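You operate a simulated robot arm through the tools that you are given. There is no shell and no other tool.

The job below is to be done with a simulated robot arm. You get a single attempt, and the scene is never put back.

TASK
Mix the vial with the blue band in the yellow rack at high speed until its tablet is gone.
Fine: stand it back in its well, turn the mixer off and rest the blue bung from the black block on it; leave the other vials. Set down upright: what you pick out.

The check looks at the end state, three seconds after you hand in, the way a careful person would. Anything else that was tipped, shoved, dropped, spilled or broken makes it a failure.

THE ROBOT
A 5-joint arm with a two-finger parallel gripper, fixed in place. Base frame: the origin is at the foot of the arm, x ahead of it, y to its left, z up; the work surface is at about z = 0. Readings come in m, degrees, newtons and seconds.
With the tool pointing down near the work surface it reaches from about 0.26 to 0.6 m from the base axis. Its first joint turns from -66.0 to 66.0 degrees. The tool tilts only in the upright plane through the base axis and itself; it spins freely about its own axis. Payload 1.57 kg.
The TCP is the grasp point between the finger pads, 0.03 m short of the fingertips. In the tool frame z runs along the fingers and y along their closing line. Largest opening 0.08 m; finger width 0.017, thickness 0.012; the body of the gripper, 0.04 by 0.082 m, starts 0.08 m behind the TCP.
Orientation is that of the tool frame in the base frame, as a unit quaternion [x, y, z, w]. With the fingers straight down and closing along the base's y, the tool's x points along the base's -x, its y along +y and its z along -z.

THE INTERFACE
- The arm moves only by the tool servo_tool. Its argument "series" is a list that holds one entry, the list of rows, each a list of 7 numbers: the shift along the tool's x, y, z in units of 500 mm (1.0 is 500 mm), then the turn, a rotation vector about the tool's x, y, z in units of 180 degrees (1.0 is 180 degrees), then the finger opening in m, from 0 to 0.08. In form: [[[x, y, z, rx, ry, rz, claw], ...]]. A call has 1 to 20 rows; each row is the pose to reach, as a shift and turn from the pose commanded when the call began, along the tool's axes at that moment. A call with a number of a shift or a turn outside -1 to 1 is refused whole. Rows are played at 5 a second. More than 0.05 m and 8.6 degrees between two rows, or a gripper value outside its range, and nothing of the call is played. A pose out of reach is approached as far as the arm can. The call stops where the force on the tool passes 40 N (or 10 N more than at its start, if that is more) or the arm is blocked; 0.2 s more then pass. Each finger travels about 0.153 m/s and halts on what it meets, pressing with about 41 N; the grip force reading is that of the motor and also rises with nothing between the fingers. The clock runs only during rows and for 0.2 s after the last one: add rows that repeat a pose to give the fingers time. The reply holds the time, the measured pose of the TCP, the force on the tool along the base axes, the opening and the grip force, in the units named above and with some noise, with the torque about the TCP (base axes, N m) and any sound that the robot's microphone picked up, and new pictures: "show" is both (left out), scene, wrist or none.
- Cameras (640 x 400 px; columns grow to the right, rows downward): "scene" is fixed at [0.0611, 0.414, 0.5334]; the picture's right is [-0.49, -0.87, 0.00], its down [-0.42, 0.24, -0.88] and it looks along [0.76, -0.43, -0.48] (base axes); focal length 319 px, centre (320, 200). "wrist" rides on the gripper at [0.072, -0.007, -0.122] in the tool frame; the picture's right is [0.09, 1.00, 0.00], its down [-0.84, 0.08, -0.54] and it looks along [-0.54, 0.05, 0.84] (tool axes); focal length 238 px, centre (320, 200). There is no depth. A picture from a camera that has moved, and an enlarged one, comes with that camera's place and axes in the base frame and with its lens.
- zoom(camera, box): a new picture of the part [left, top, right, bottom] of that camera's present view, enlarged. It takes no simulated time.
- hand_in(): hands the job in; it is judged then, once.

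Nothing tells you positions but the pictures and the camera data. Unless the task says otherwise, let go and move clear before handing in.

The tools are called after "Request:" by a JSON object that holds its "fn" and its "kwargs". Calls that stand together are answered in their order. servo_tool: Moves the arm, as the interface text tells. Its arguments: {"type":"object","properties":{"series":{"type":"array"},"show":{"type":"string","enum":["both","scene","wrist","none"]}},"required":["series"]} The other tools are called the same way: zoom (camera, box) takes an enlarged picture of a part of a camera's view; hand_in () hands the job in.

At the start:

```text
time: 0.0
eef_pos: [0.3016, 0.1656, 0.3809]
orientation: [0.001, 1.0, 0.0, 0.0]
wrist_force: [0.1, -0.1, 0.2]
ft_torque: [0.01, 0.02, 0.02]
gripper_width: 0.0801
grasp_force: 0.0
```

scene: 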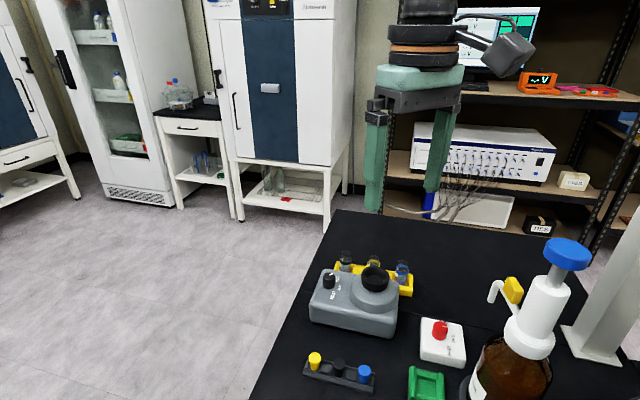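
wrist: 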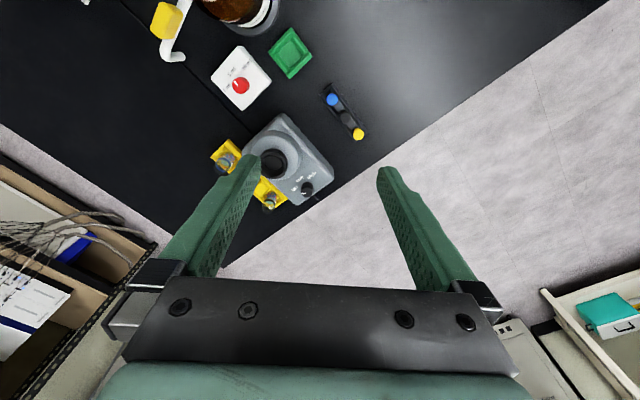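

I see a vortex mixer (grey) with a yellow vial rack behind it, a black block with yellow, black and blue bungs, a white box with a red knob, a green tray, and a bottle dispenser. I'll zoom in to find details before I move.

Request:
{"fn": "zoom", "kwargs": {"camera": "scene", "box": [290, 230, 430, 340]}}

Request:
{"fn": "zoom", "kwargs": {"camera": "scene", "box": [290, 310, 480, 400]}}

Request:
{"fn": "zoom", "kwargs": {"camera": "wrist", "box": [190, 30, 390, 220]}}

```text
3.64 times, centred on (360, 285) of scene
camera zoom: at [0.0611, 0.414, 0.5334], right [-0.49, -0.87, 0.0], down [-0.42, 0.24, -0.88], along [0.76, -0.43, -0.48], focal length 1161 px, centre (174, -109)
```

zoom: 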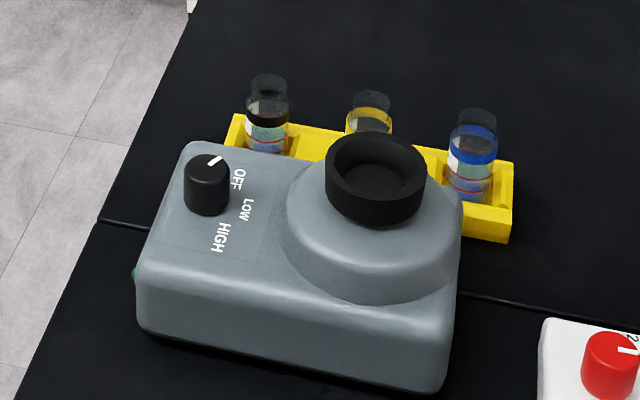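

```text
3.37 times, centred on (385, 355) of scene
camera zoom: at [0.0611, 0.414, 0.5334], right [-0.49, -0.87, 0.0], down [-0.42, 0.24, -0.88], along [0.76, -0.43, -0.48], focal length 1075 px, centre (101, -322)
```

zoom: 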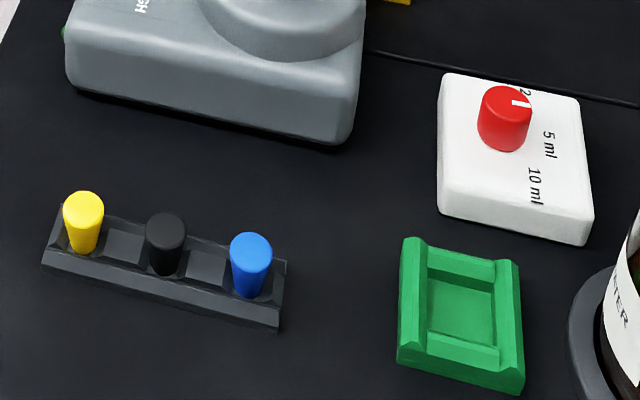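

```text
2.11 times, centred on (290, 125) of wrist
camera zoom: at [0.2278, 0.1592, 0.5033], right [-0.09, 1.0, 0.0], down [0.84, 0.08, 0.54], along [0.54, 0.05, -0.84], focal length 502 px, centre (383, 358)
```

zoom: 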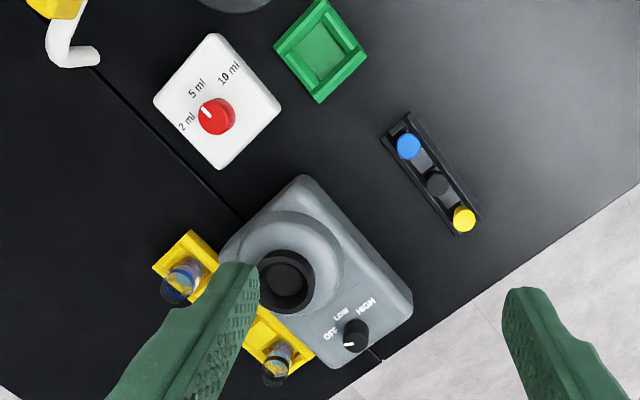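

I see the mixer's knob with OFF/LOW/HIGH labels, the rack with three vials (blue band at about [0.44, -0.01], yellow in the middle, black at about [0.52, 0.08]) and the blue bung at about [0.307, 0.188]. Next I enlarge a few details further before moving.

Request:
{"fn": "zoom", "kwargs": {"camera": "scene", "box": [325, 245, 355, 290]}}

Request:
{"fn": "zoom", "kwargs": {"camera": "scene", "box": [375, 245, 415, 300]}}

Request:
{"fn": "zoom", "kwargs": {"camera": "wrist", "box": [280, 160, 330, 210]}}

Request:
{"fn": "zoom", "kwargs": {"camera": "wrist", "box": [200, 125, 260, 185]}}

```text
8.89 times, centred on (340, 268) of scene
camera zoom: at [0.0611, 0.414, 0.5334], right [-0.49, -0.87, 0.0], down [-0.42, 0.24, -0.88], along [0.76, -0.43, -0.48], focal length 2837 px, centre (142, -400)
```

zoom: 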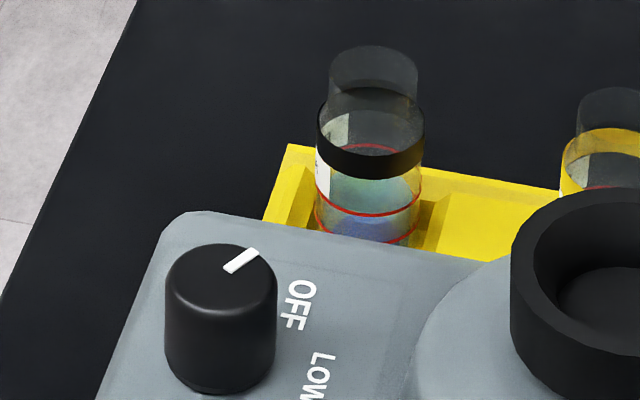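

```text
7.27 times, centred on (395, 272) of scene
camera zoom: at [0.0611, 0.414, 0.5334], right [-0.49, -0.87, 0.0], down [-0.42, 0.24, -0.88], along [0.76, -0.43, -0.48], focal length 2321 px, centre (-226, -327)
```

zoom: 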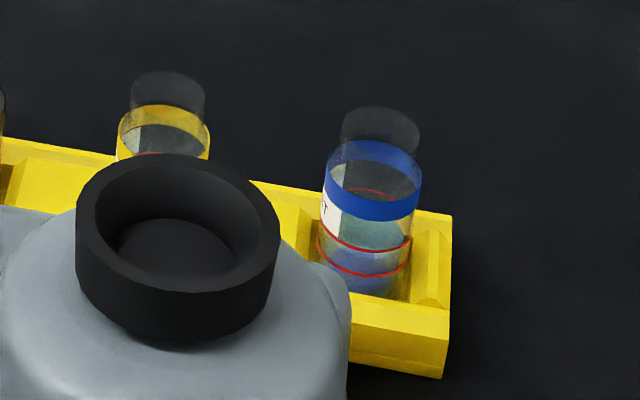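

```text
8.00 times, centred on (305, 185) of wrist
camera zoom: at [0.2278, 0.1592, 0.5033], right [-0.09, 1.0, 0.0], down [0.84, 0.08, 0.54], along [0.54, 0.05, -0.84], focal length 1907 px, centre (440, 320)
```

zoom: 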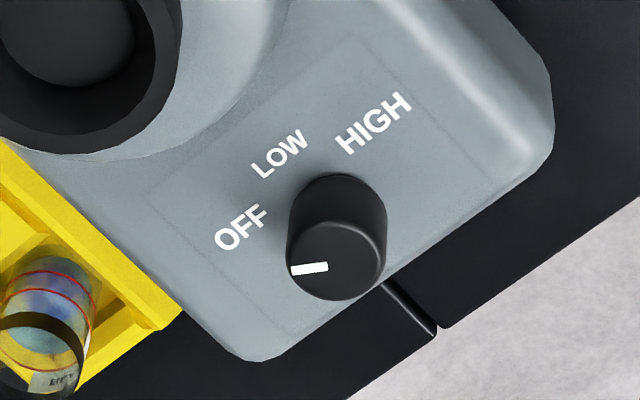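

```text
6.67 times, centred on (230, 155) of wrist
camera zoom: at [0.2278, 0.1592, 0.5033], right [-0.09, 1.0, 0.0], down [0.84, 0.08, 0.54], along [0.54, 0.05, -0.84], focal length 1589 px, centre (920, 500)
```

zoom: 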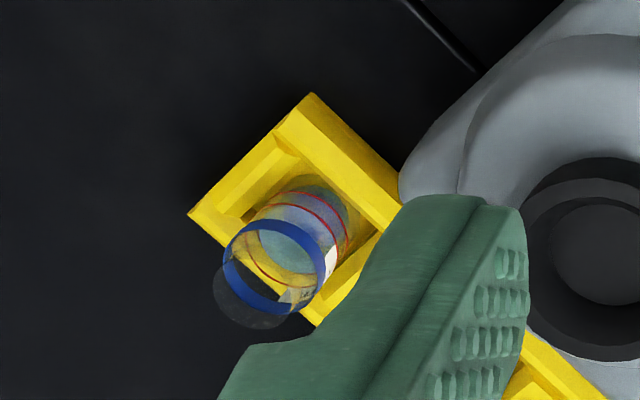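

The knob's pointer is at OFF, and LOW and HIGH follow in about 60° steps clockwise seen from above. I'll move the tool above the rack and mixer for a second, closer view to pin down positions.

Request:
{"fn": "servo_tool", "kwargs": {"series": [[[-0.03, -0.046, 0.02, 0, 0, 0, 0.08], [-0.06, -0.092, 0.04, 0, 0, 0, 0.08], [-0.09, -0.138, 0.06, 0, 0, 0, 0.08], [-0.12, -0.184, 0.08, 0, 0, 0, 0.08], [-0.15, -0.23, 0.1, 0, 0, 0, 0.08], [-0.15, -0.23, 0.1, 0, 0, 0, 0.08]]], "show": "both"}}

```text
time: 1.4
eef_pos: [0.3758, 0.0498, 0.333]
orientation: [0.0, 1.0, 0.0, 0.0]
wrist_force: [-0.2, -0.4, 0.1]
ft_torque: [-0.02, 0.02, 0.03]
gripper_width: 0.0799
grasp_force: 0.0
camera wrist: at [0.3026, 0.0431, 0.4541], right [-0.09, 1.0, 0.0], down [0.84, 0.08, 0.54], along [0.54, 0.05, -0.84], focal length 238 px, centre (320, 200)
```

scene: 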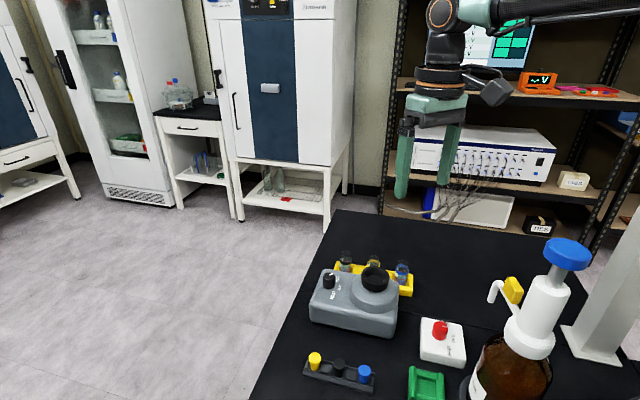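
wrist: 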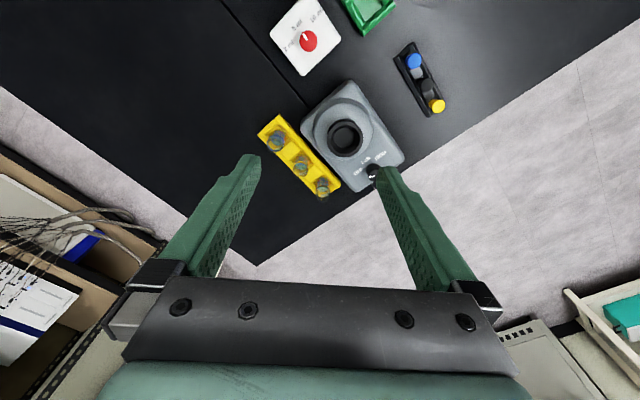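

Request:
{"fn": "zoom", "kwargs": {"camera": "wrist", "box": [245, 70, 415, 210]}}

Request:
{"fn": "zoom", "kwargs": {"camera": "wrist", "box": [250, 105, 350, 205]}}

Request:
{"fn": "zoom", "kwargs": {"camera": "wrist", "box": [380, 30, 460, 130]}}

```text
2.86 times, centred on (330, 140) of wrist
camera zoom: at [0.3026, 0.0431, 0.4541], right [-0.09, 1.0, 0.0], down [0.84, 0.08, 0.54], along [0.54, 0.05, -0.84], focal length 681 px, centre (291, 371)
```

zoom: 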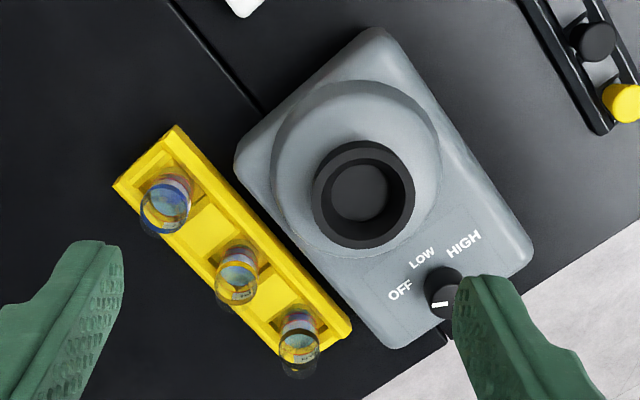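

```text
4.00 times, centred on (300, 155) of wrist
camera zoom: at [0.3026, 0.0431, 0.4541], right [-0.09, 1.0, 0.0], down [0.84, 0.08, 0.54], along [0.54, 0.05, -0.84], focal length 953 px, centre (400, 380)
```

zoom: 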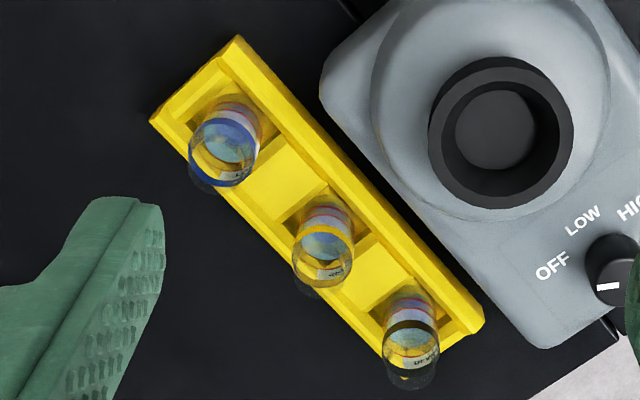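

```text
4.00 times, centred on (420, 80) of wrist
camera zoom: at [0.3026, 0.0431, 0.4541], right [-0.09, 1.0, 0.0], down [0.84, 0.08, 0.54], along [0.54, 0.05, -0.84], focal length 953 px, centre (-80, 680)
```

zoom: 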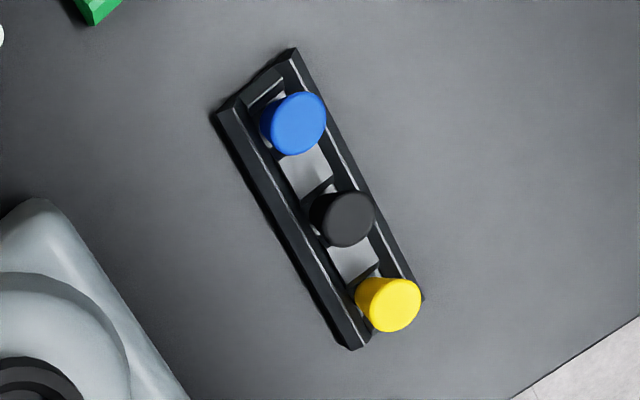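

The cup's centre comes out at about [0.412, 0.091] with its rim at z≈0.108, and the knob at about [0.477, 0.155] with its top at z≈0.09. The rack runs at about 44° in the base frame. I'll hover above the knob next and refine.

Request:
{"fn": "servo_tool", "kwargs": {"series": [[[-0.04, 0.042, 0.04, 0, 0, 0, 0.06], [-0.08, 0.084, 0.08, 0, 0, 0, 0.05], [-0.12, 0.126, 0.12, 0, 0, 0, 0.05], [-0.16, 0.168, 0.16, 0, 0, 0, 0.05], [-0.202, 0.21, 0.22, 0, 0, 0, 0.05], [-0.202, 0.21, 0.264, 0, 0, 0, 0.05], [-0.202, 0.21, 0.264, 0, 0, 0, 0.05], [-0.202, 0.21, 0.264, 0, 0, 0, 0.05]]], "show": "both"}}

```text
time: 3.2
eef_pos: [0.4766, 0.1563, 0.1986]
orientation: [0.0, 1.0, 0.0, 0.0]
wrist_force: [-0.2, 1.1, -0.4]
ft_torque: [0.0, 0.0, 0.03]
gripper_width: 0.0499
grasp_force: 0.0
camera wrist: at [0.4041, 0.1496, 0.3202], right [-0.09, 1.0, 0.0], down [0.84, 0.08, 0.54], along [0.54, 0.05, -0.84], focal length 238 px, centre (320, 200)
```

scene: 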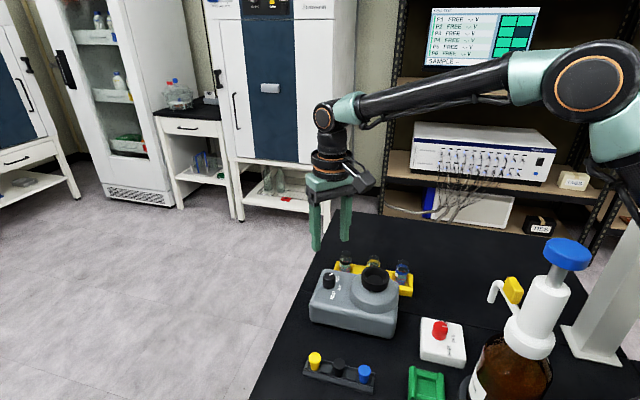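
wrist: 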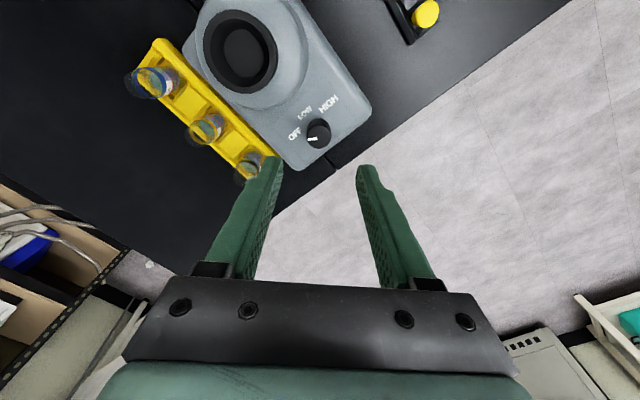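

Request:
{"fn": "zoom", "kwargs": {"camera": "wrist", "box": [280, 90, 360, 170]}}

Request:
{"fn": "zoom", "kwargs": {"camera": "wrist", "box": [120, 30, 290, 190]}}

Request:
{"fn": "zoom", "kwargs": {"camera": "scene", "box": [295, 200, 375, 310]}}

```text
5.00 times, centred on (320, 130) of wrist
camera zoom: at [0.4041, 0.1496, 0.3202], right [-0.09, 1.0, 0.0], down [0.84, 0.08, 0.54], along [0.54, 0.05, -0.84], focal length 1192 px, centre (320, 550)
```

zoom: 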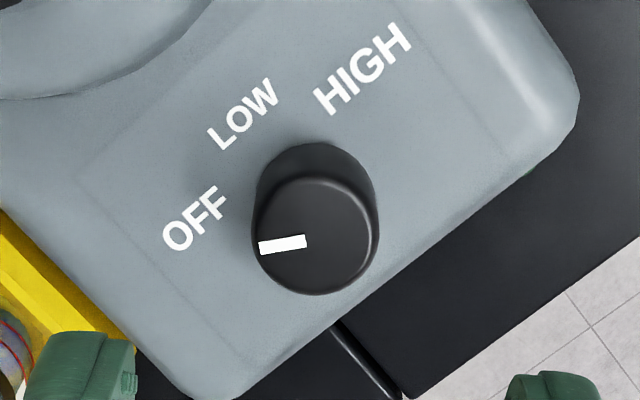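

```text
2.50 times, centred on (205, 110) of wrist
camera zoom: at [0.4041, 0.1496, 0.3202], right [-0.09, 1.0, 0.0], down [0.84, 0.08, 0.54], along [0.54, 0.05, -0.84], focal length 596 px, centre (608, 425)
```

zoom: 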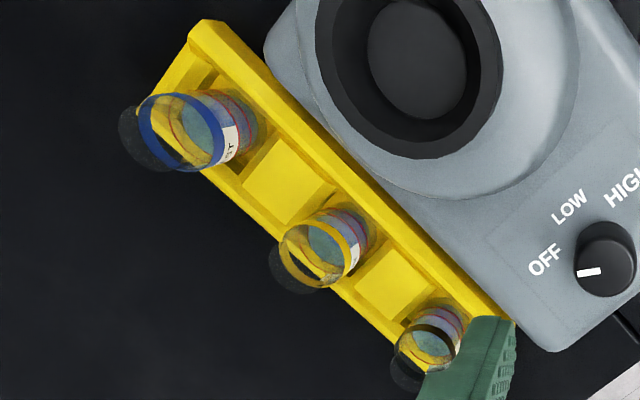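

```text
3.64 times, centred on (335, 255) of scene
camera zoom: at [0.0611, 0.414, 0.5334], right [-0.49, -0.87, 0.0], down [-0.42, 0.24, -0.88], along [0.76, -0.43, -0.48], focal length 1161 px, centre (266, 0)
```

zoom: 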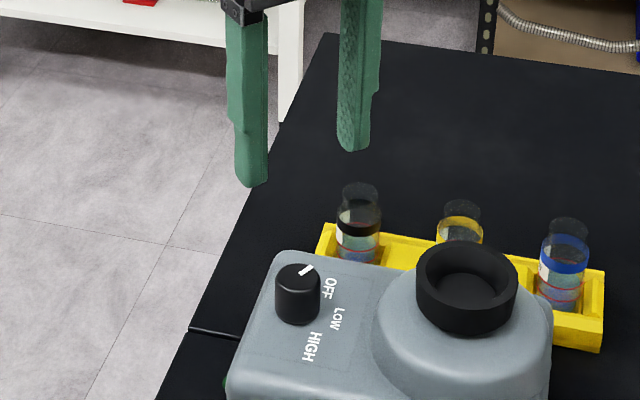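

The tool is right above the knob, which I place at [0.478, 0.156] with its top at z≈0.09. I'll lower so the fingertips straddle the knob, and check before closing.

Request:
{"fn": "servo_tool", "kwargs": {"series": [[[-0.003, 0, 0.05, 0, 0, 0, 0.05], [-0.003, 0, 0.1, 0, 0, 0, 0.05], [-0.003, 0, 0.14, 0, 0, 0, 0.05], [-0.003, 0, 0.165, 0, 0, 0, 0.05], [-0.003, 0, 0.183, 0, 0, 0, 0.05], [-0.003, 0, 0.183, 0, 0, 0, 0.05]]], "show": "both"}}

```text
time: 4.6
eef_pos: [0.4782, 0.1574, 0.1079]
orientation: [0.0, 1.0, 0.0, 0.0]
wrist_force: [-0.2, -0.4, -0.1]
ft_torque: [0.02, 0.03, -0.01]
gripper_width: 0.0501
grasp_force: 0.1
camera wrist: at [0.4053, 0.1502, 0.2294], right [-0.09, 1.0, 0.0], down [0.84, 0.08, 0.54], along [0.54, 0.05, -0.84], focal length 238 px, centre (320, 200)
```

scene: 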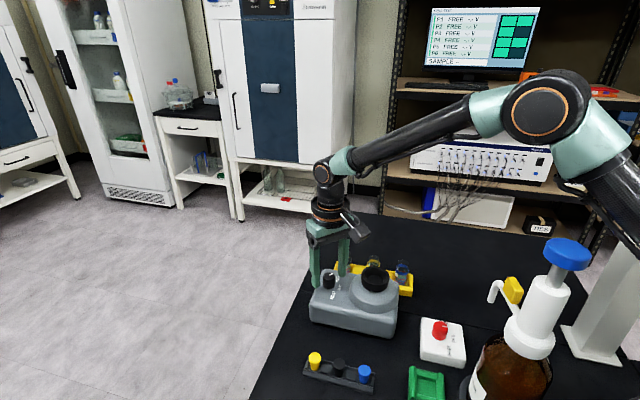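
wrist: 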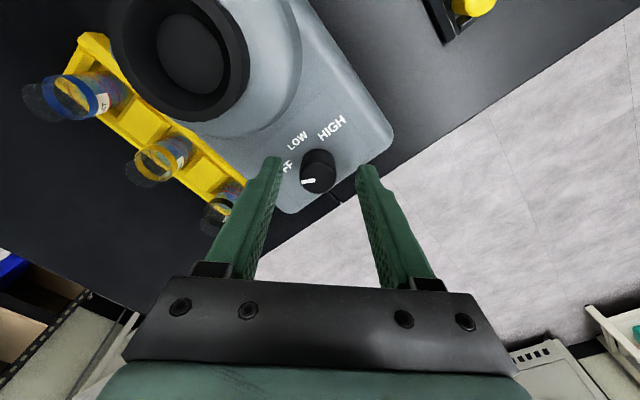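

Request:
{"fn": "zoom", "kwargs": {"camera": "wrist", "box": [240, 100, 400, 220]}}

Request:
{"fn": "zoom", "kwargs": {"camera": "scene", "box": [295, 210, 415, 310]}}

```text
3.33 times, centred on (320, 160) of wrist
camera zoom: at [0.4053, 0.1502, 0.2294], right [-0.09, 1.0, 0.0], down [0.84, 0.08, 0.54], along [0.54, 0.05, -0.84], focal length 794 px, centre (320, 333)
```

zoom: 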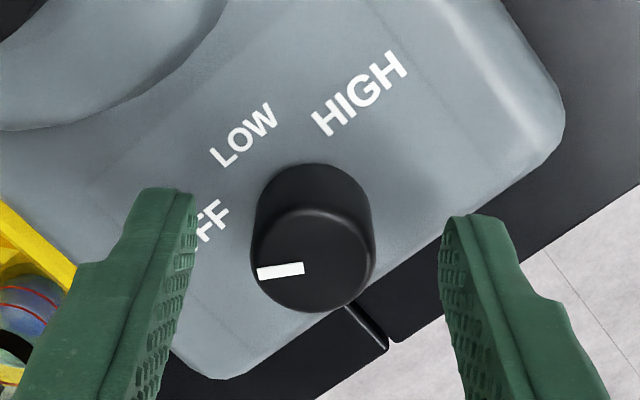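

```text
4.00 times, centred on (355, 260) of scene
camera zoom: at [0.0611, 0.414, 0.5334], right [-0.49, -0.87, 0.0], down [-0.42, 0.24, -0.88], along [0.76, -0.43, -0.48], focal length 1277 px, centre (180, -40)
```

zoom: 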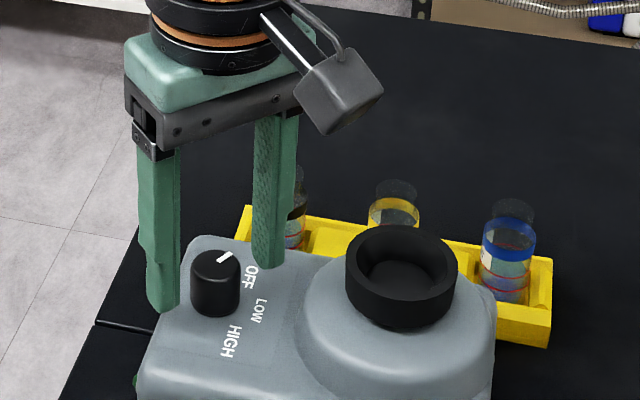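

The knob sits between the fingers, and the pointer is at OFF. I'll close on it, then check the grip.

Request:
{"fn": "servo_tool", "kwargs": {"series": [[[0, -0.003, 0, 0, 0, 0, 0.05], [0, -0.003, 0, 0, 0, 0, 0.035], [0, -0.003, 0, 0, 0, 0, 0.025], [0, -0.003, 0, 0, 0, 0, 0.02], [0, -0.003, 0, 0, 0, 0, 0.02]]], "show": "wrist"}}

```text
time: 5.8
eef_pos: [0.4783, 0.1547, 0.1089]
orientation: [0.0, 1.0, 0.0, 0.001]
wrist_force: [-0.6, 10.5, -3.2]
ft_torque: [0.26, -0.23, 0.08]
gripper_width: 0.0255
grasp_force: 36.6
camera wrist: at [0.4049, 0.1489, 0.2297], right [-0.09, 1.0, 0.0], down [0.84, 0.08, 0.54], along [0.54, 0.05, -0.84], focal length 238 px, centre (320, 200)
```

wrist: 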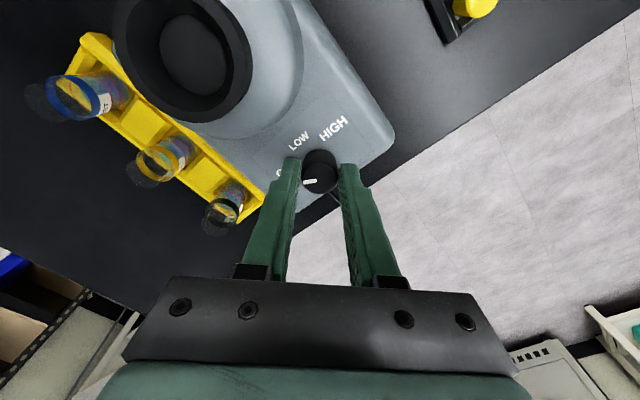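

The fingers hold the knob (25.5 mm wide), but there is a sideways force of about 10 N, so I sit slightly off to one side. I'll shift back to relieve it before turning.

Request:
{"fn": "servo_tool", "kwargs": {"series": [[[0, 0.0015, 0, 0, 0, 0, 0.02], [0, 0.003, 0, 0, 0, 0, 0.02], [0, 0.003, 0, 0, 0, 0, 0.02]]], "show": "none"}}

```text
time: 6.6
eef_pos: [0.4778, 0.1547, 0.1079]
orientation: [0.0, 1.0, 0.0, 0.0]
wrist_force: [-1.6, 2.6, 2.3]
ft_torque: [0.1, -0.37, -0.02]
gripper_width: 0.0254
grasp_force: 37.0
```

The side force is down to about 3 N. Now I turn the knob clockwise (seen from above) by about 120° to HIGH.

Request:
{"fn": "servo_tool", "kwargs": {"series": [[[0, 0, 0, 0, 0, 0.044, 0.02], [0, 0, 0, 0, 0, 0.088, 0.02], [0, 0, 0, 0, 0, 0.132, 0.02], [0, 0, 0, 0, 0, 0.176, 0.02], [0, 0, 0, 0, 0, 0.22, 0.02], [0, 0, 0, 0, 0, 0.264, 0.02], [0, 0, 0, 0, 0, 0.308, 0.02], [0, 0, 0, 0, 0, 0.333, 0.02], [0, 0, 0, 0, 0, 0.333, 0.02]]], "show": "both"}}

```text
time: 8.6
eef_pos: [0.4796, 0.1572, 0.1081]
orientation: [0.499, 0.866, 0.004, 0.003]
wrist_force: [17.5, 30.9, -16.0]
ft_torque: [0.86, 0.09, 0.06]
gripper_width: 0.0253
grasp_force: 36.6
camera wrist: at [0.4358, 0.2163, 0.2296], right [0.82, 0.58, 0.01], down [0.48, -0.69, 0.54], along [0.32, -0.44, -0.84], focal length 238 px, centre (320, 200)
```

scene: 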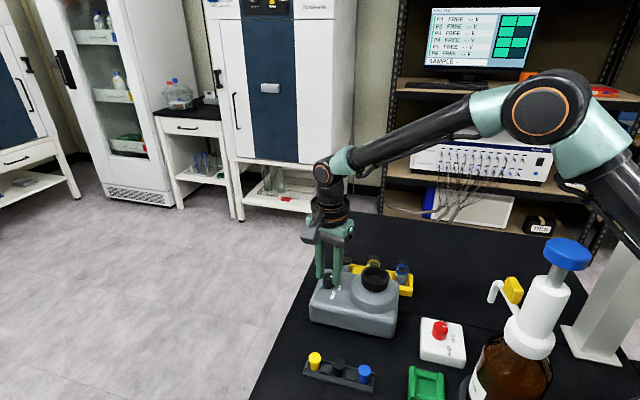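
wrist: 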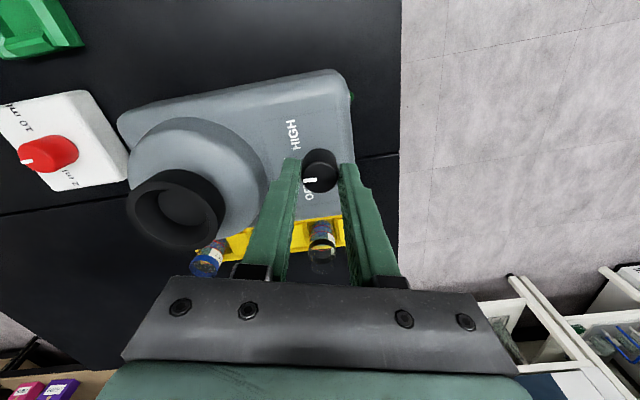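

The knob has turned with the gripper to about LOW, but the side force has grown to 35 N because the knob's axis isn't quite where I'm turning. I'll shift the tool to relieve it before going on.

Request:
{"fn": "servo_tool", "kwargs": {"series": [[[0.0013, 0.003, 0, 0, 0, 0, 0.02], [0.0026, 0.0056, 0, 0, 0, 0, 0.02], [0.0026, 0.0056, 0, 0, 0, 0, 0.02]]], "show": "none"}}

Request:
{"fn": "zoom", "kwargs": {"camera": "wrist", "box": [230, 90, 390, 270]}}

Request:
{"fn": "zoom", "kwargs": {"camera": "scene", "box": [295, 220, 415, 340]}}

```text
time: 9.4
eef_pos: [0.48, 0.1565, 0.1085]
orientation: [0.501, 0.865, -0.001, 0.0]
wrist_force: [5.4, 8.4, -4.8]
ft_torque: [-0.06, -0.61, 0.03]
gripper_width: 0.0256
grasp_force: 36.4
```

```text
2.22 times, centred on (310, 180) of wrist
camera zoom: at [0.4372, 0.2168, 0.2299], right [0.82, 0.58, 0.0], down [0.49, -0.69, 0.54], along [0.31, -0.44, -0.84], focal length 530 px, centre (342, 244)
```

zoom: 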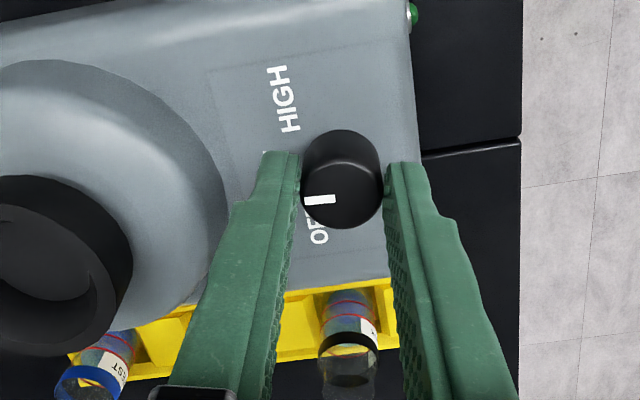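

```text
3.33 times, centred on (355, 280) of scene
camera zoom: at [0.0611, 0.414, 0.5334], right [-0.49, -0.87, 0.0], down [-0.42, 0.24, -0.88], along [0.76, -0.43, -0.48], focal length 1064 px, centre (203, -67)
```

zoom: 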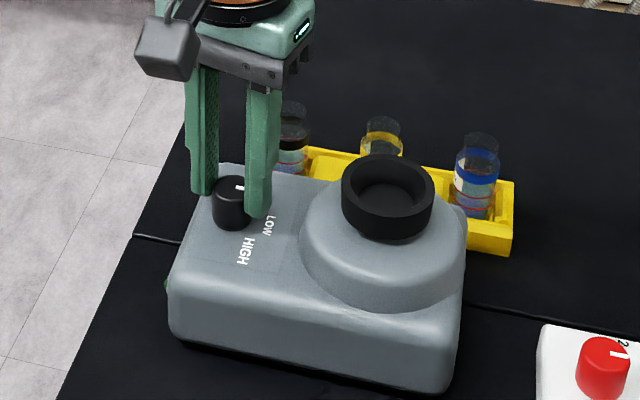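

The force is down to about 10 N, the pointer is near LOW, and the knob's axis is about [0.480, 0.157]. I'll turn the second 60° to HIGH with a small correction.

Request:
{"fn": "servo_tool", "kwargs": {"series": [[[0.0009, 0.0017, 0, 0, 0, 0.0, 0.02], [0.0009, 0.0017, 0, 0, 0, 0.044, 0.02], [0.0009, 0.0017, 0, 0, 0, 0.088, 0.02], [0.0009, 0.0017, 0, 0, 0, 0.132, 0.02], [0.0009, 0.0017, 0, 0, 0, 0.176, 0.02], [0.0009, 0.0017, 0, 0, 0, 0.22, 0.02], [0.0009, 0.0017, 0, 0, 0, 0.264, 0.02], [0.0009, 0.0017, 0, 0, 0, 0.308, 0.02], [0.0009, 0.0017, 0, 0, 0, 0.333, 0.02], [0.0009, 0.0017, 0, 0, 0, 0.333, 0.02]]], "show": "both"}}

```text
time: 11.6
eef_pos: [0.4832, 0.1579, 0.1085]
orientation: [0.866, 0.5, 0.003, 0.0]
wrist_force: [27.1, -15.8, -3.2]
ft_torque: [-1.1, -0.18, 0.45]
gripper_width: 0.0257
grasp_force: 36.7
camera wrist: at [0.5111, 0.2238, 0.2302], right [0.91, -0.42, 0.0], down [-0.36, -0.76, 0.54], along [-0.22, -0.49, -0.84], focal length 238 px, centre (320, 200)
```

scene: 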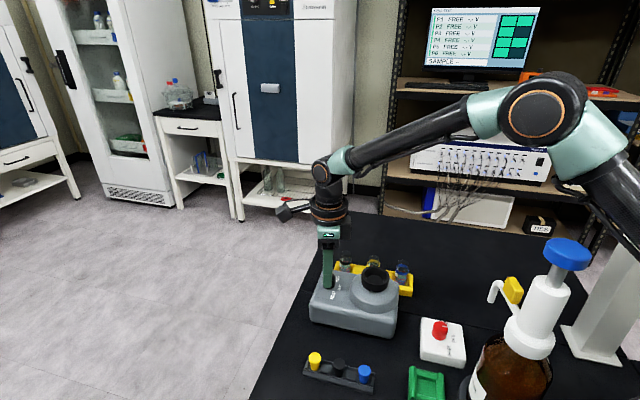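
wrist: 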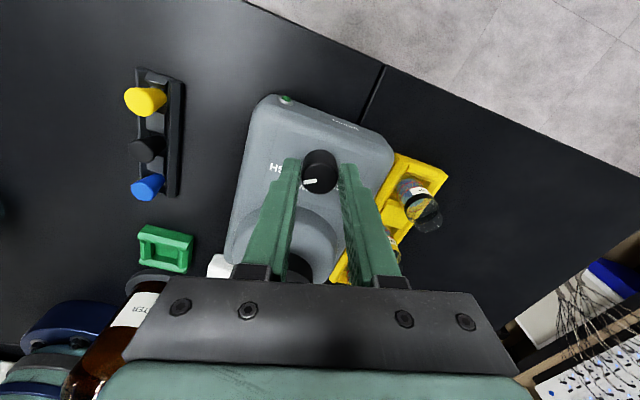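

Request:
{"fn": "zoom", "kwargs": {"camera": "wrist", "box": [230, 80, 400, 260]}}

Request:
{"fn": "zoom", "kwargs": {"camera": "scene", "box": [295, 220, 415, 340]}}

```text
2.22 times, centred on (315, 170) of wrist
camera zoom: at [0.5111, 0.2238, 0.2302], right [0.91, -0.42, 0.0], down [-0.36, -0.76, 0.54], along [-0.22, -0.49, -0.84], focal length 530 px, centre (331, 267)
```

zoom: 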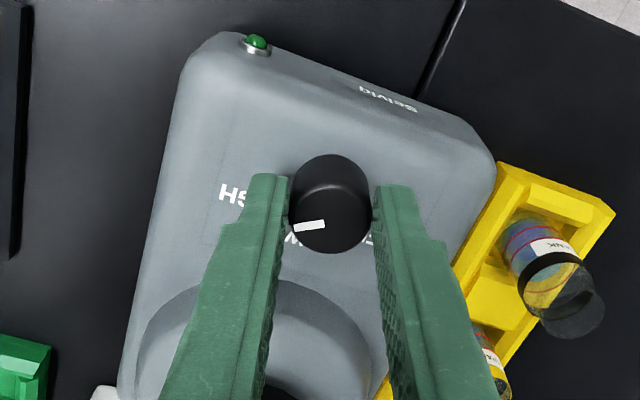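

```text
3.33 times, centred on (355, 280) of scene
camera zoom: at [0.0611, 0.414, 0.5334], right [-0.49, -0.87, 0.0], down [-0.42, 0.24, -0.88], along [0.76, -0.43, -0.48], focal length 1064 px, centre (203, -67)
```

zoom: 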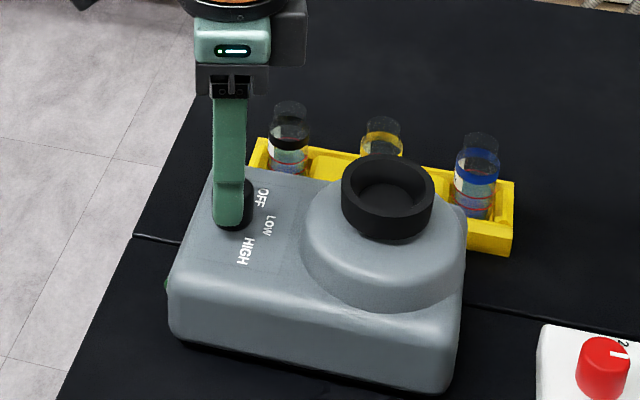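

The pointer now appears to face HIGH and the mixer hasn't shifted. I'll relieve the side force, then open and lift clear.

Request:
{"fn": "servo_tool", "kwargs": {"series": [[[0, 0.003, 0, 0, 0, 0, 0.02], [0, 0.0055, 0, 0, 0, 0, 0.02], [0, 0.0055, 0, 0, 0, 0, 0.02]]], "show": "none"}}

```text
time: 12.4
eef_pos: [0.4823, 0.1588, 0.1071]
orientation: [0.865, 0.502, 0.0, 0.001]
wrist_force: [8.6, 2.7, 4.4]
ft_torque: [0.71, -0.59, 0.11]
gripper_width: 0.0256
grasp_force: 36.4
```

The force is small now. I'll open the fingers and rise.

Request:
{"fn": "servo_tool", "kwargs": {"series": [[[0, 0, 0, 0, 0, 0, 0.04], [0, 0, 0, 0, 0, 0, 0.05], [0, 0, 0, 0, 0, 0, 0.05], [0, 0, -0.06, 0, 0, 0, 0.05], [0, 0, -0.14, 0, 0, 0, 0.05], [0, 0, -0.22, 0, 0, 0, 0.05], [0, 0, -0.22, 0, 0, 0, 0.05]]], "show": "both"}}

Request:
{"fn": "zoom", "kwargs": {"camera": "wrist", "box": [230, 60, 410, 220]}}

Request:
{"fn": "zoom", "kwargs": {"camera": "scene", "box": [295, 220, 415, 340]}}

```text
time: 14.0
eef_pos: [0.4824, 0.1573, 0.2158]
orientation: [0.866, 0.5, 0.0, -0.001]
wrist_force: [0.3, -0.2, 0.0]
ft_torque: [-0.03, 0.04, -0.02]
gripper_width: 0.05
grasp_force: 0.0
camera wrist: at [0.5119, 0.2228, 0.3374], right [0.91, -0.42, 0.0], down [-0.35, -0.76, 0.54], along [-0.23, -0.49, -0.84], focal length 238 px, centre (320, 200)
```

scene: 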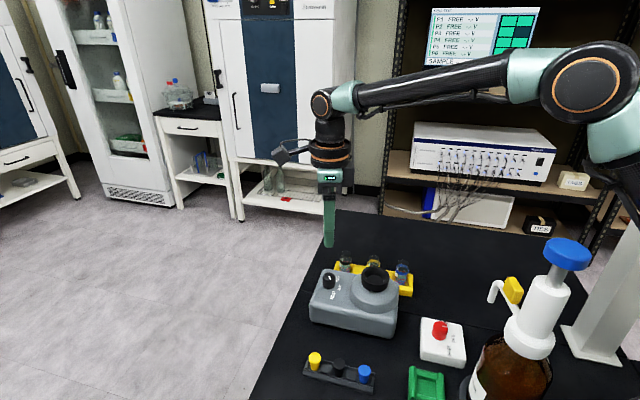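
wrist: 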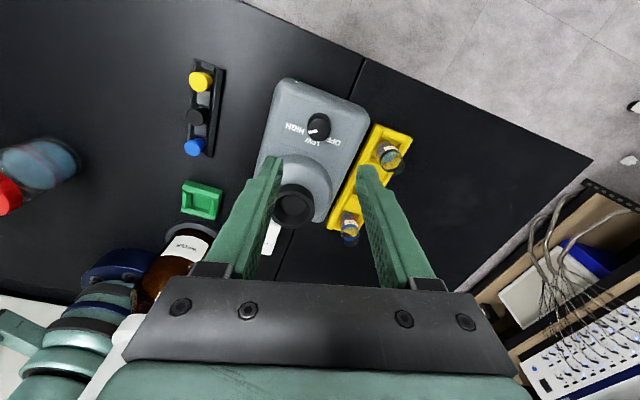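

```text
2.50 times, centred on (320, 140) of wrist
camera zoom: at [0.5119, 0.2228, 0.3374], right [0.91, -0.42, 0.0], down [-0.35, -0.76, 0.54], along [-0.23, -0.49, -0.84], focal length 596 px, centre (320, 350)
```

zoom: 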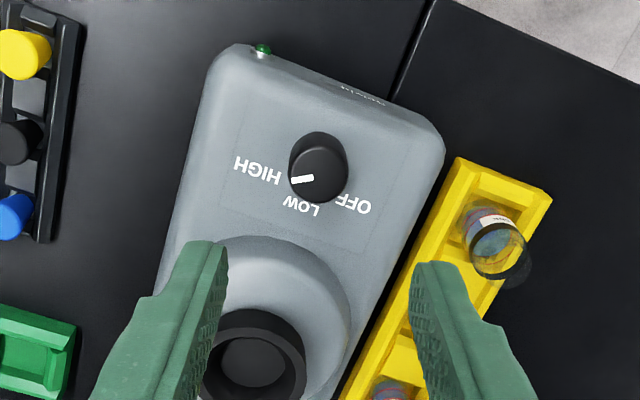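

```text
3.33 times, centred on (355, 280) of scene
camera zoom: at [0.0611, 0.414, 0.5334], right [-0.49, -0.87, 0.0], down [-0.42, 0.24, -0.88], along [0.76, -0.43, -0.48], focal length 1064 px, centre (203, -67)
```

zoom: 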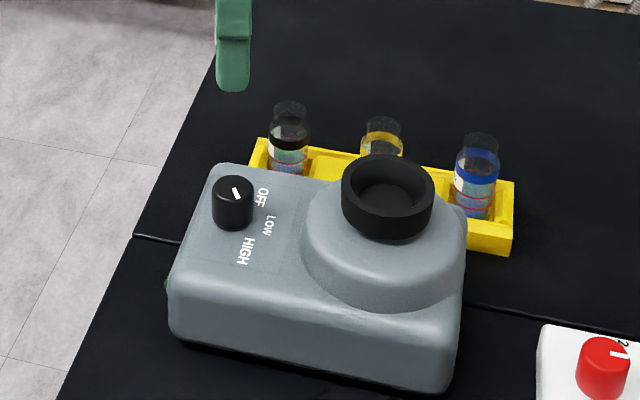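

The pointer looks to be at HIGH, but no sound has been reported. I'll enlarge the knob to confirm its setting.

Request:
{"fn": "zoom", "kwargs": {"camera": "wrist", "box": [285, 95, 345, 155]}}

Request:
{"fn": "zoom", "kwargs": {"camera": "scene", "box": [315, 260, 355, 310]}}

Request:
{"fn": "zoom", "kwargs": {"camera": "wrist", "box": [325, 130, 415, 245]}}

```text
6.67 times, centred on (315, 125) of wrist
camera zoom: at [0.5119, 0.2228, 0.3374], right [0.91, -0.42, 0.0], down [-0.35, -0.76, 0.54], along [-0.23, -0.49, -0.84], focal length 1589 px, centre (353, 700)
```

zoom: 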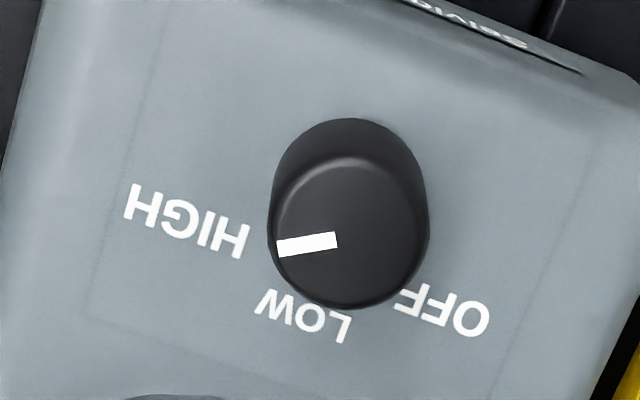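

```text
8.00 times, centred on (335, 285) of scene
camera zoom: at [0.0611, 0.414, 0.5334], right [-0.49, -0.87, 0.0], down [-0.42, 0.24, -0.88], along [0.76, -0.43, -0.48], focal length 2553 px, centre (200, -480)
```

zoom: 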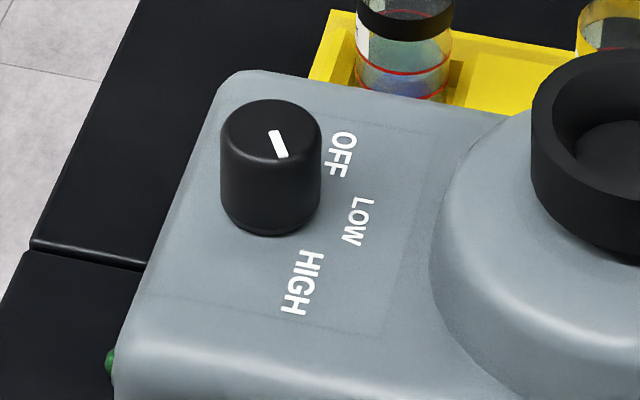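

```text
3.48 times, centred on (370, 188) of wrist
camera zoom: at [0.5119, 0.2228, 0.3374], right [0.91, -0.42, 0.0], down [-0.35, -0.76, 0.54], along [-0.23, -0.49, -0.84], focal length 829 px, centre (146, 244)
```

zoom: 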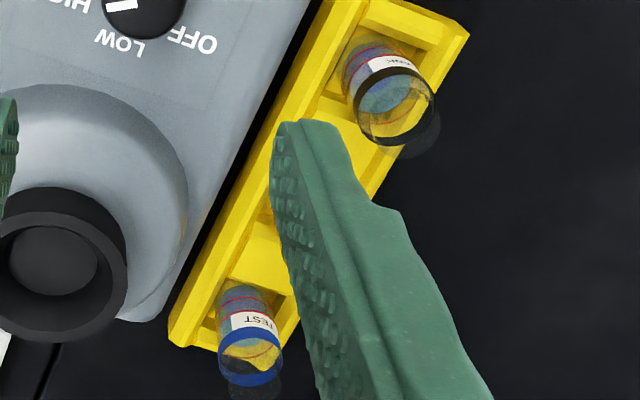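

The pointer is confirmed at HIGH. Next I move over the blue-banded vial, turning the gripper so that its fingers close along the rack's length, and look again.

Request:
{"fn": "servo_tool", "kwargs": {"series": [[[-0.0342, 0.0116, 0.0, 0, 0, -0.041, 0.05], [-0.0685, 0.0232, 0.0, 0, 0, -0.082, 0.05], [-0.1027, 0.0348, 0.0, 0, 0, -0.123, 0.05], [-0.137, 0.0464, 0.0, 0, 0, -0.164, 0.05], [-0.1712, 0.058, 0.0, 0, 0, -0.205, 0.05], [-0.2054, 0.0696, 0.01, 0, 0, -0.246, 0.05], [-0.2397, 0.0812, 0.02, 0, 0, -0.287, 0.05], [-0.2739, 0.0928, 0.0316, 0, 0, -0.328, 0.05], [-0.3082, 0.1044, 0.0316, 0, 0, -0.369, 0.05], [-0.3424, 0.116, 0.0316, 0, 0, -0.41, 0.05], [-0.3424, 0.116, 0.0316, 0, 0, -0.41, 0.05], [-0.3424, 0.116, 0.0316, 0, 0, -0.41, 0.05]]], "show": "both"}}

Request:
{"fn": "zoom", "kwargs": {"camera": "wrist", "box": [240, 80, 400, 220]}}

Request:
{"fn": "zoom", "kwargs": {"camera": "scene", "box": [330, 200, 430, 310]}}

```text
time: 16.6
eef_pos: [0.4472, -0.0207, 0.2028]
orientation: [0.391, 0.921, 0.0, 0.0]
wrist_force: [-0.2, 0.9, 0.5]
ft_torque: [0.02, -0.01, 0.0]
gripper_width: 0.0498
grasp_force: 0.1
camera wrist: at [0.3925, 0.0269, 0.3244], right [0.65, 0.76, 0.0], down [0.64, -0.55, 0.54], along [0.41, -0.35, -0.84], focal length 238 px, centre (320, 200)
```

scene: 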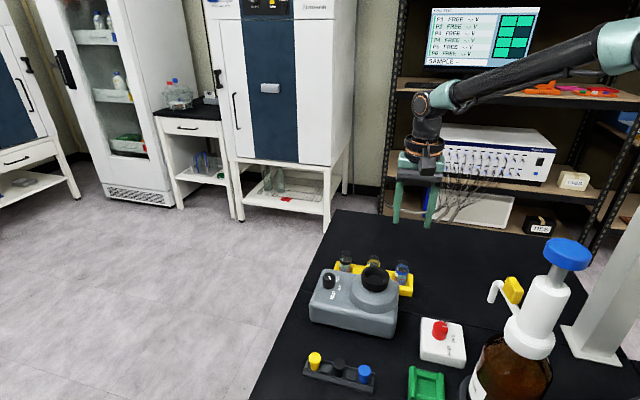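
wrist: 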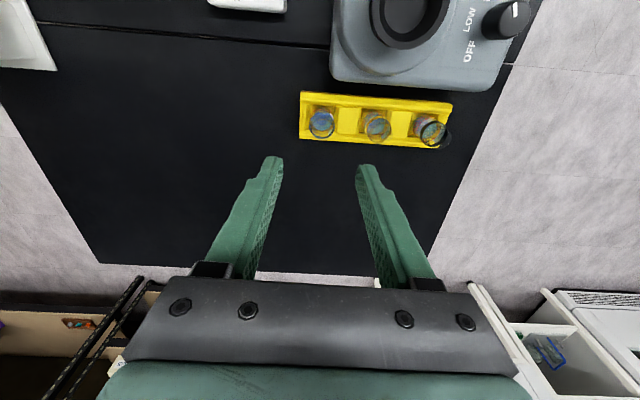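

```text
2.86 times, centred on (320, 150) of wrist
camera zoom: at [0.3925, 0.0269, 0.3244], right [0.65, 0.76, 0.0], down [0.64, -0.55, 0.54], along [0.41, -0.35, -0.84], focal length 681 px, centre (320, 343)
```

zoom: 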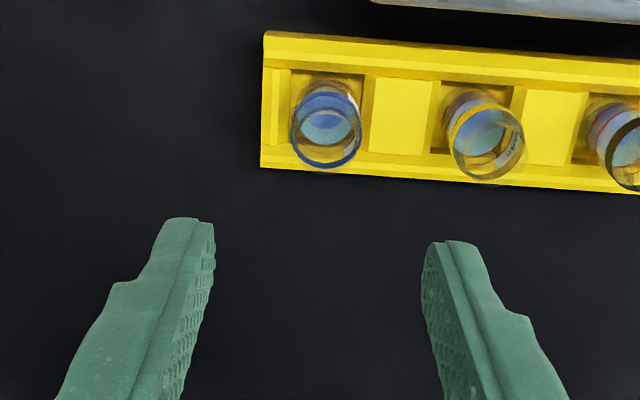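

```text
3.64 times, centred on (380, 255) of scene
camera zoom: at [0.0611, 0.414, 0.5334], right [-0.49, -0.87, 0.0], down [-0.42, 0.24, -0.88], along [0.76, -0.43, -0.48], focal length 1161 px, centre (102, 0)
```

zoom: 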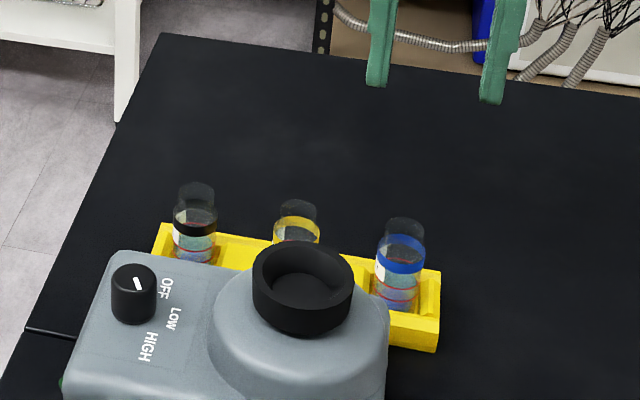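

The vial's axis is at about [0.449, -0.0185], with its lip at z≈0.074, its shoulder at z≈0.06 and the rack top at z≈0.017. I'll centre on it and descend partway for a check.

Request:
{"fn": "servo_tool", "kwargs": {"series": [[[0.0006, 0.0056, 0.04, 0, 0, 0, 0.05], [0.0006, 0.0056, 0.08, 0, 0, 0, 0.05], [0.0006, 0.0056, 0.12, 0, 0, 0, 0.05], [0.0006, 0.0056, 0.16, 0, 0, 0, 0.05], [0.0006, 0.0056, 0.18, 0, 0, 0, 0.05], [0.0006, 0.0056, 0.18, 0, 0, 0, 0.05]]], "show": "both"}}

Request:
{"fn": "zoom", "kwargs": {"camera": "wrist", "box": [240, 80, 400, 220]}}

Request:
{"fn": "zoom", "kwargs": {"camera": "scene", "box": [345, 200, 445, 310]}}

```text
time: 18.0
eef_pos: [0.4491, -0.018, 0.1128]
orientation: [0.391, 0.92, 0.0, -0.001]
wrist_force: [-0.1, -0.6, 0.7]
ft_torque: [-0.01, 0.01, -0.01]
gripper_width: 0.0501
grasp_force: 0.0
camera wrist: at [0.3939, 0.03, 0.2344], right [0.65, 0.76, 0.0], down [0.64, -0.55, 0.54], along [0.41, -0.35, -0.84], focal length 238 px, centre (320, 200)
```

scene: 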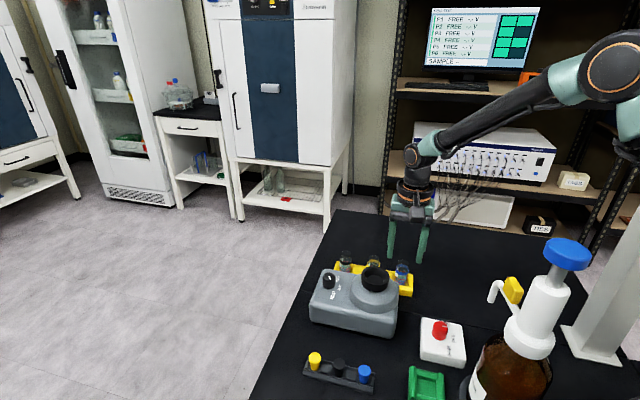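
wrist: 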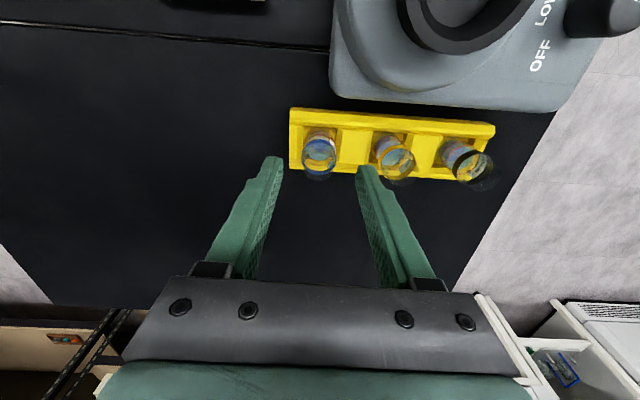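

```text
2.86 times, centred on (320, 150) of wrist
camera zoom: at [0.3939, 0.03, 0.2344], right [0.65, 0.76, 0.0], down [0.64, -0.55, 0.54], along [0.41, -0.35, -0.84], focal length 681 px, centre (320, 343)
```

zoom: 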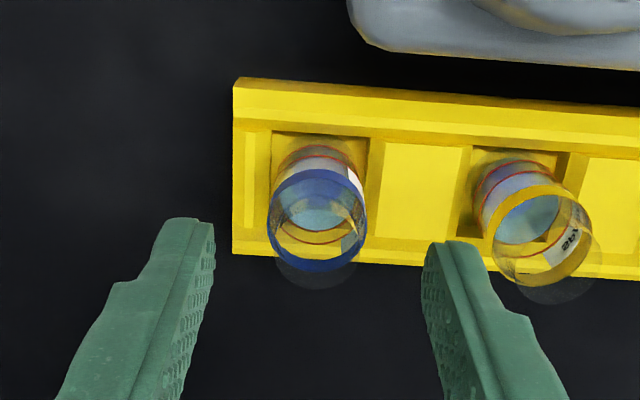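

```text
3.64 times, centred on (395, 255) of scene
camera zoom: at [0.0611, 0.414, 0.5334], right [-0.49, -0.87, 0.0], down [-0.42, 0.24, -0.88], along [0.76, -0.43, -0.48], focal length 1161 px, centre (47, 0)
```

zoom: 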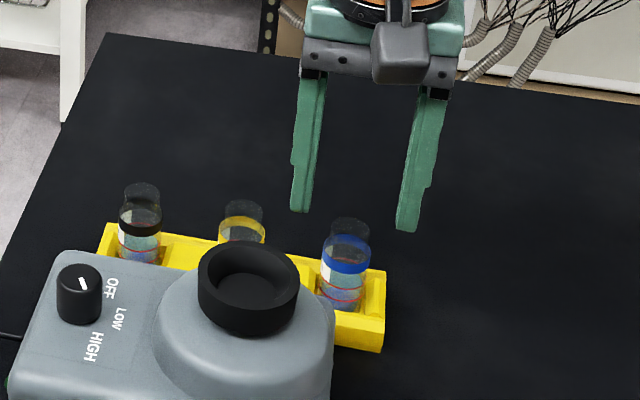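

The vial lines up between the fingers. I'll go down to TCP z≈0.06, which puts the fingertips at z≈0.03 above the rack, and look again before closing.

Request:
{"fn": "servo_tool", "kwargs": {"series": [[[0, 0.0024, 0.03, 0, 0, 0, 0.05], [0, 0.0024, 0.06, 0, 0, 0, 0.05], [0, 0.0024, 0.085, 0, 0, 0, 0.05], [0, 0.0024, 0.1056, 0, 0, 0, 0.05], [0, 0.0024, 0.1056, 0, 0, 0, 0.05]]], "show": "both"}}

Request:
{"fn": "zoom", "kwargs": {"camera": "wrist", "box": [240, 120, 400, 260]}}

Request:
{"fn": "zoom", "kwargs": {"camera": "scene", "box": [345, 200, 445, 310]}}

```text
time: 19.2
eef_pos: [0.4502, -0.0162, 0.0599]
orientation: [0.392, 0.92, -0.001, 0.0]
wrist_force: [-0.3, -0.2, -0.5]
ft_torque: [0.01, -0.01, 0.0]
gripper_width: 0.0499
grasp_force: 0.0
camera wrist: at [0.3937, 0.031, 0.1813], right [0.65, 0.76, 0.0], down [0.64, -0.55, 0.54], along [0.41, -0.35, -0.84], focal length 238 px, centre (320, 200)
```

scene: 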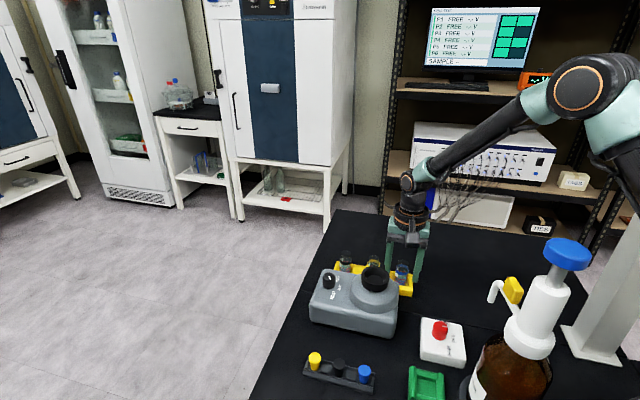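
wrist: 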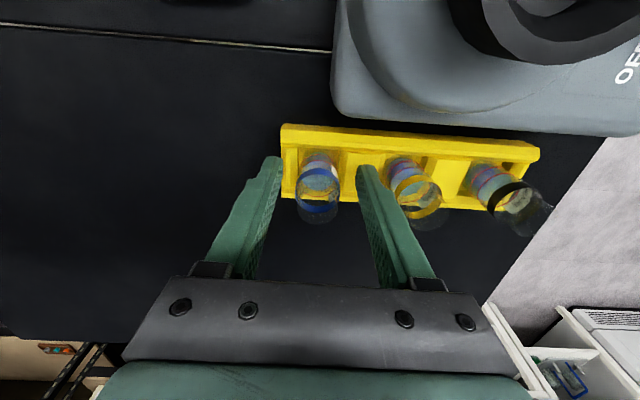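

```text
2.86 times, centred on (320, 190) of wrist
camera zoom: at [0.3937, 0.031, 0.1813], right [0.65, 0.76, 0.0], down [0.64, -0.55, 0.54], along [0.41, -0.35, -0.84], focal length 681 px, centre (320, 229)
```

zoom: 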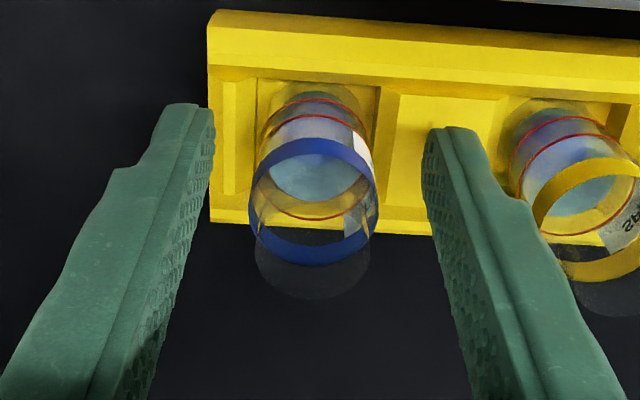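

```text
3.64 times, centred on (395, 255) of scene
camera zoom: at [0.0611, 0.414, 0.5334], right [-0.49, -0.87, 0.0], down [-0.42, 0.24, -0.88], along [0.76, -0.43, -0.48], focal length 1161 px, centre (47, 0)
```

zoom: 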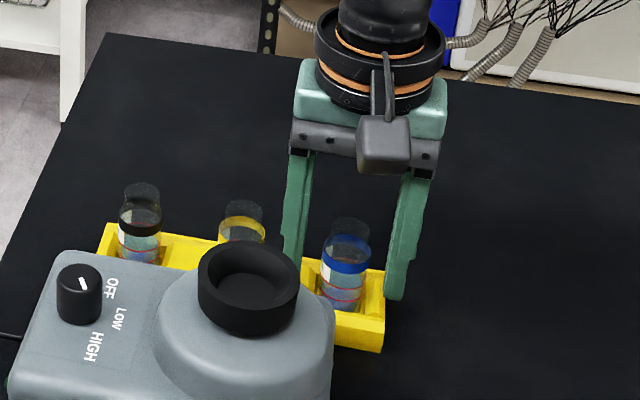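

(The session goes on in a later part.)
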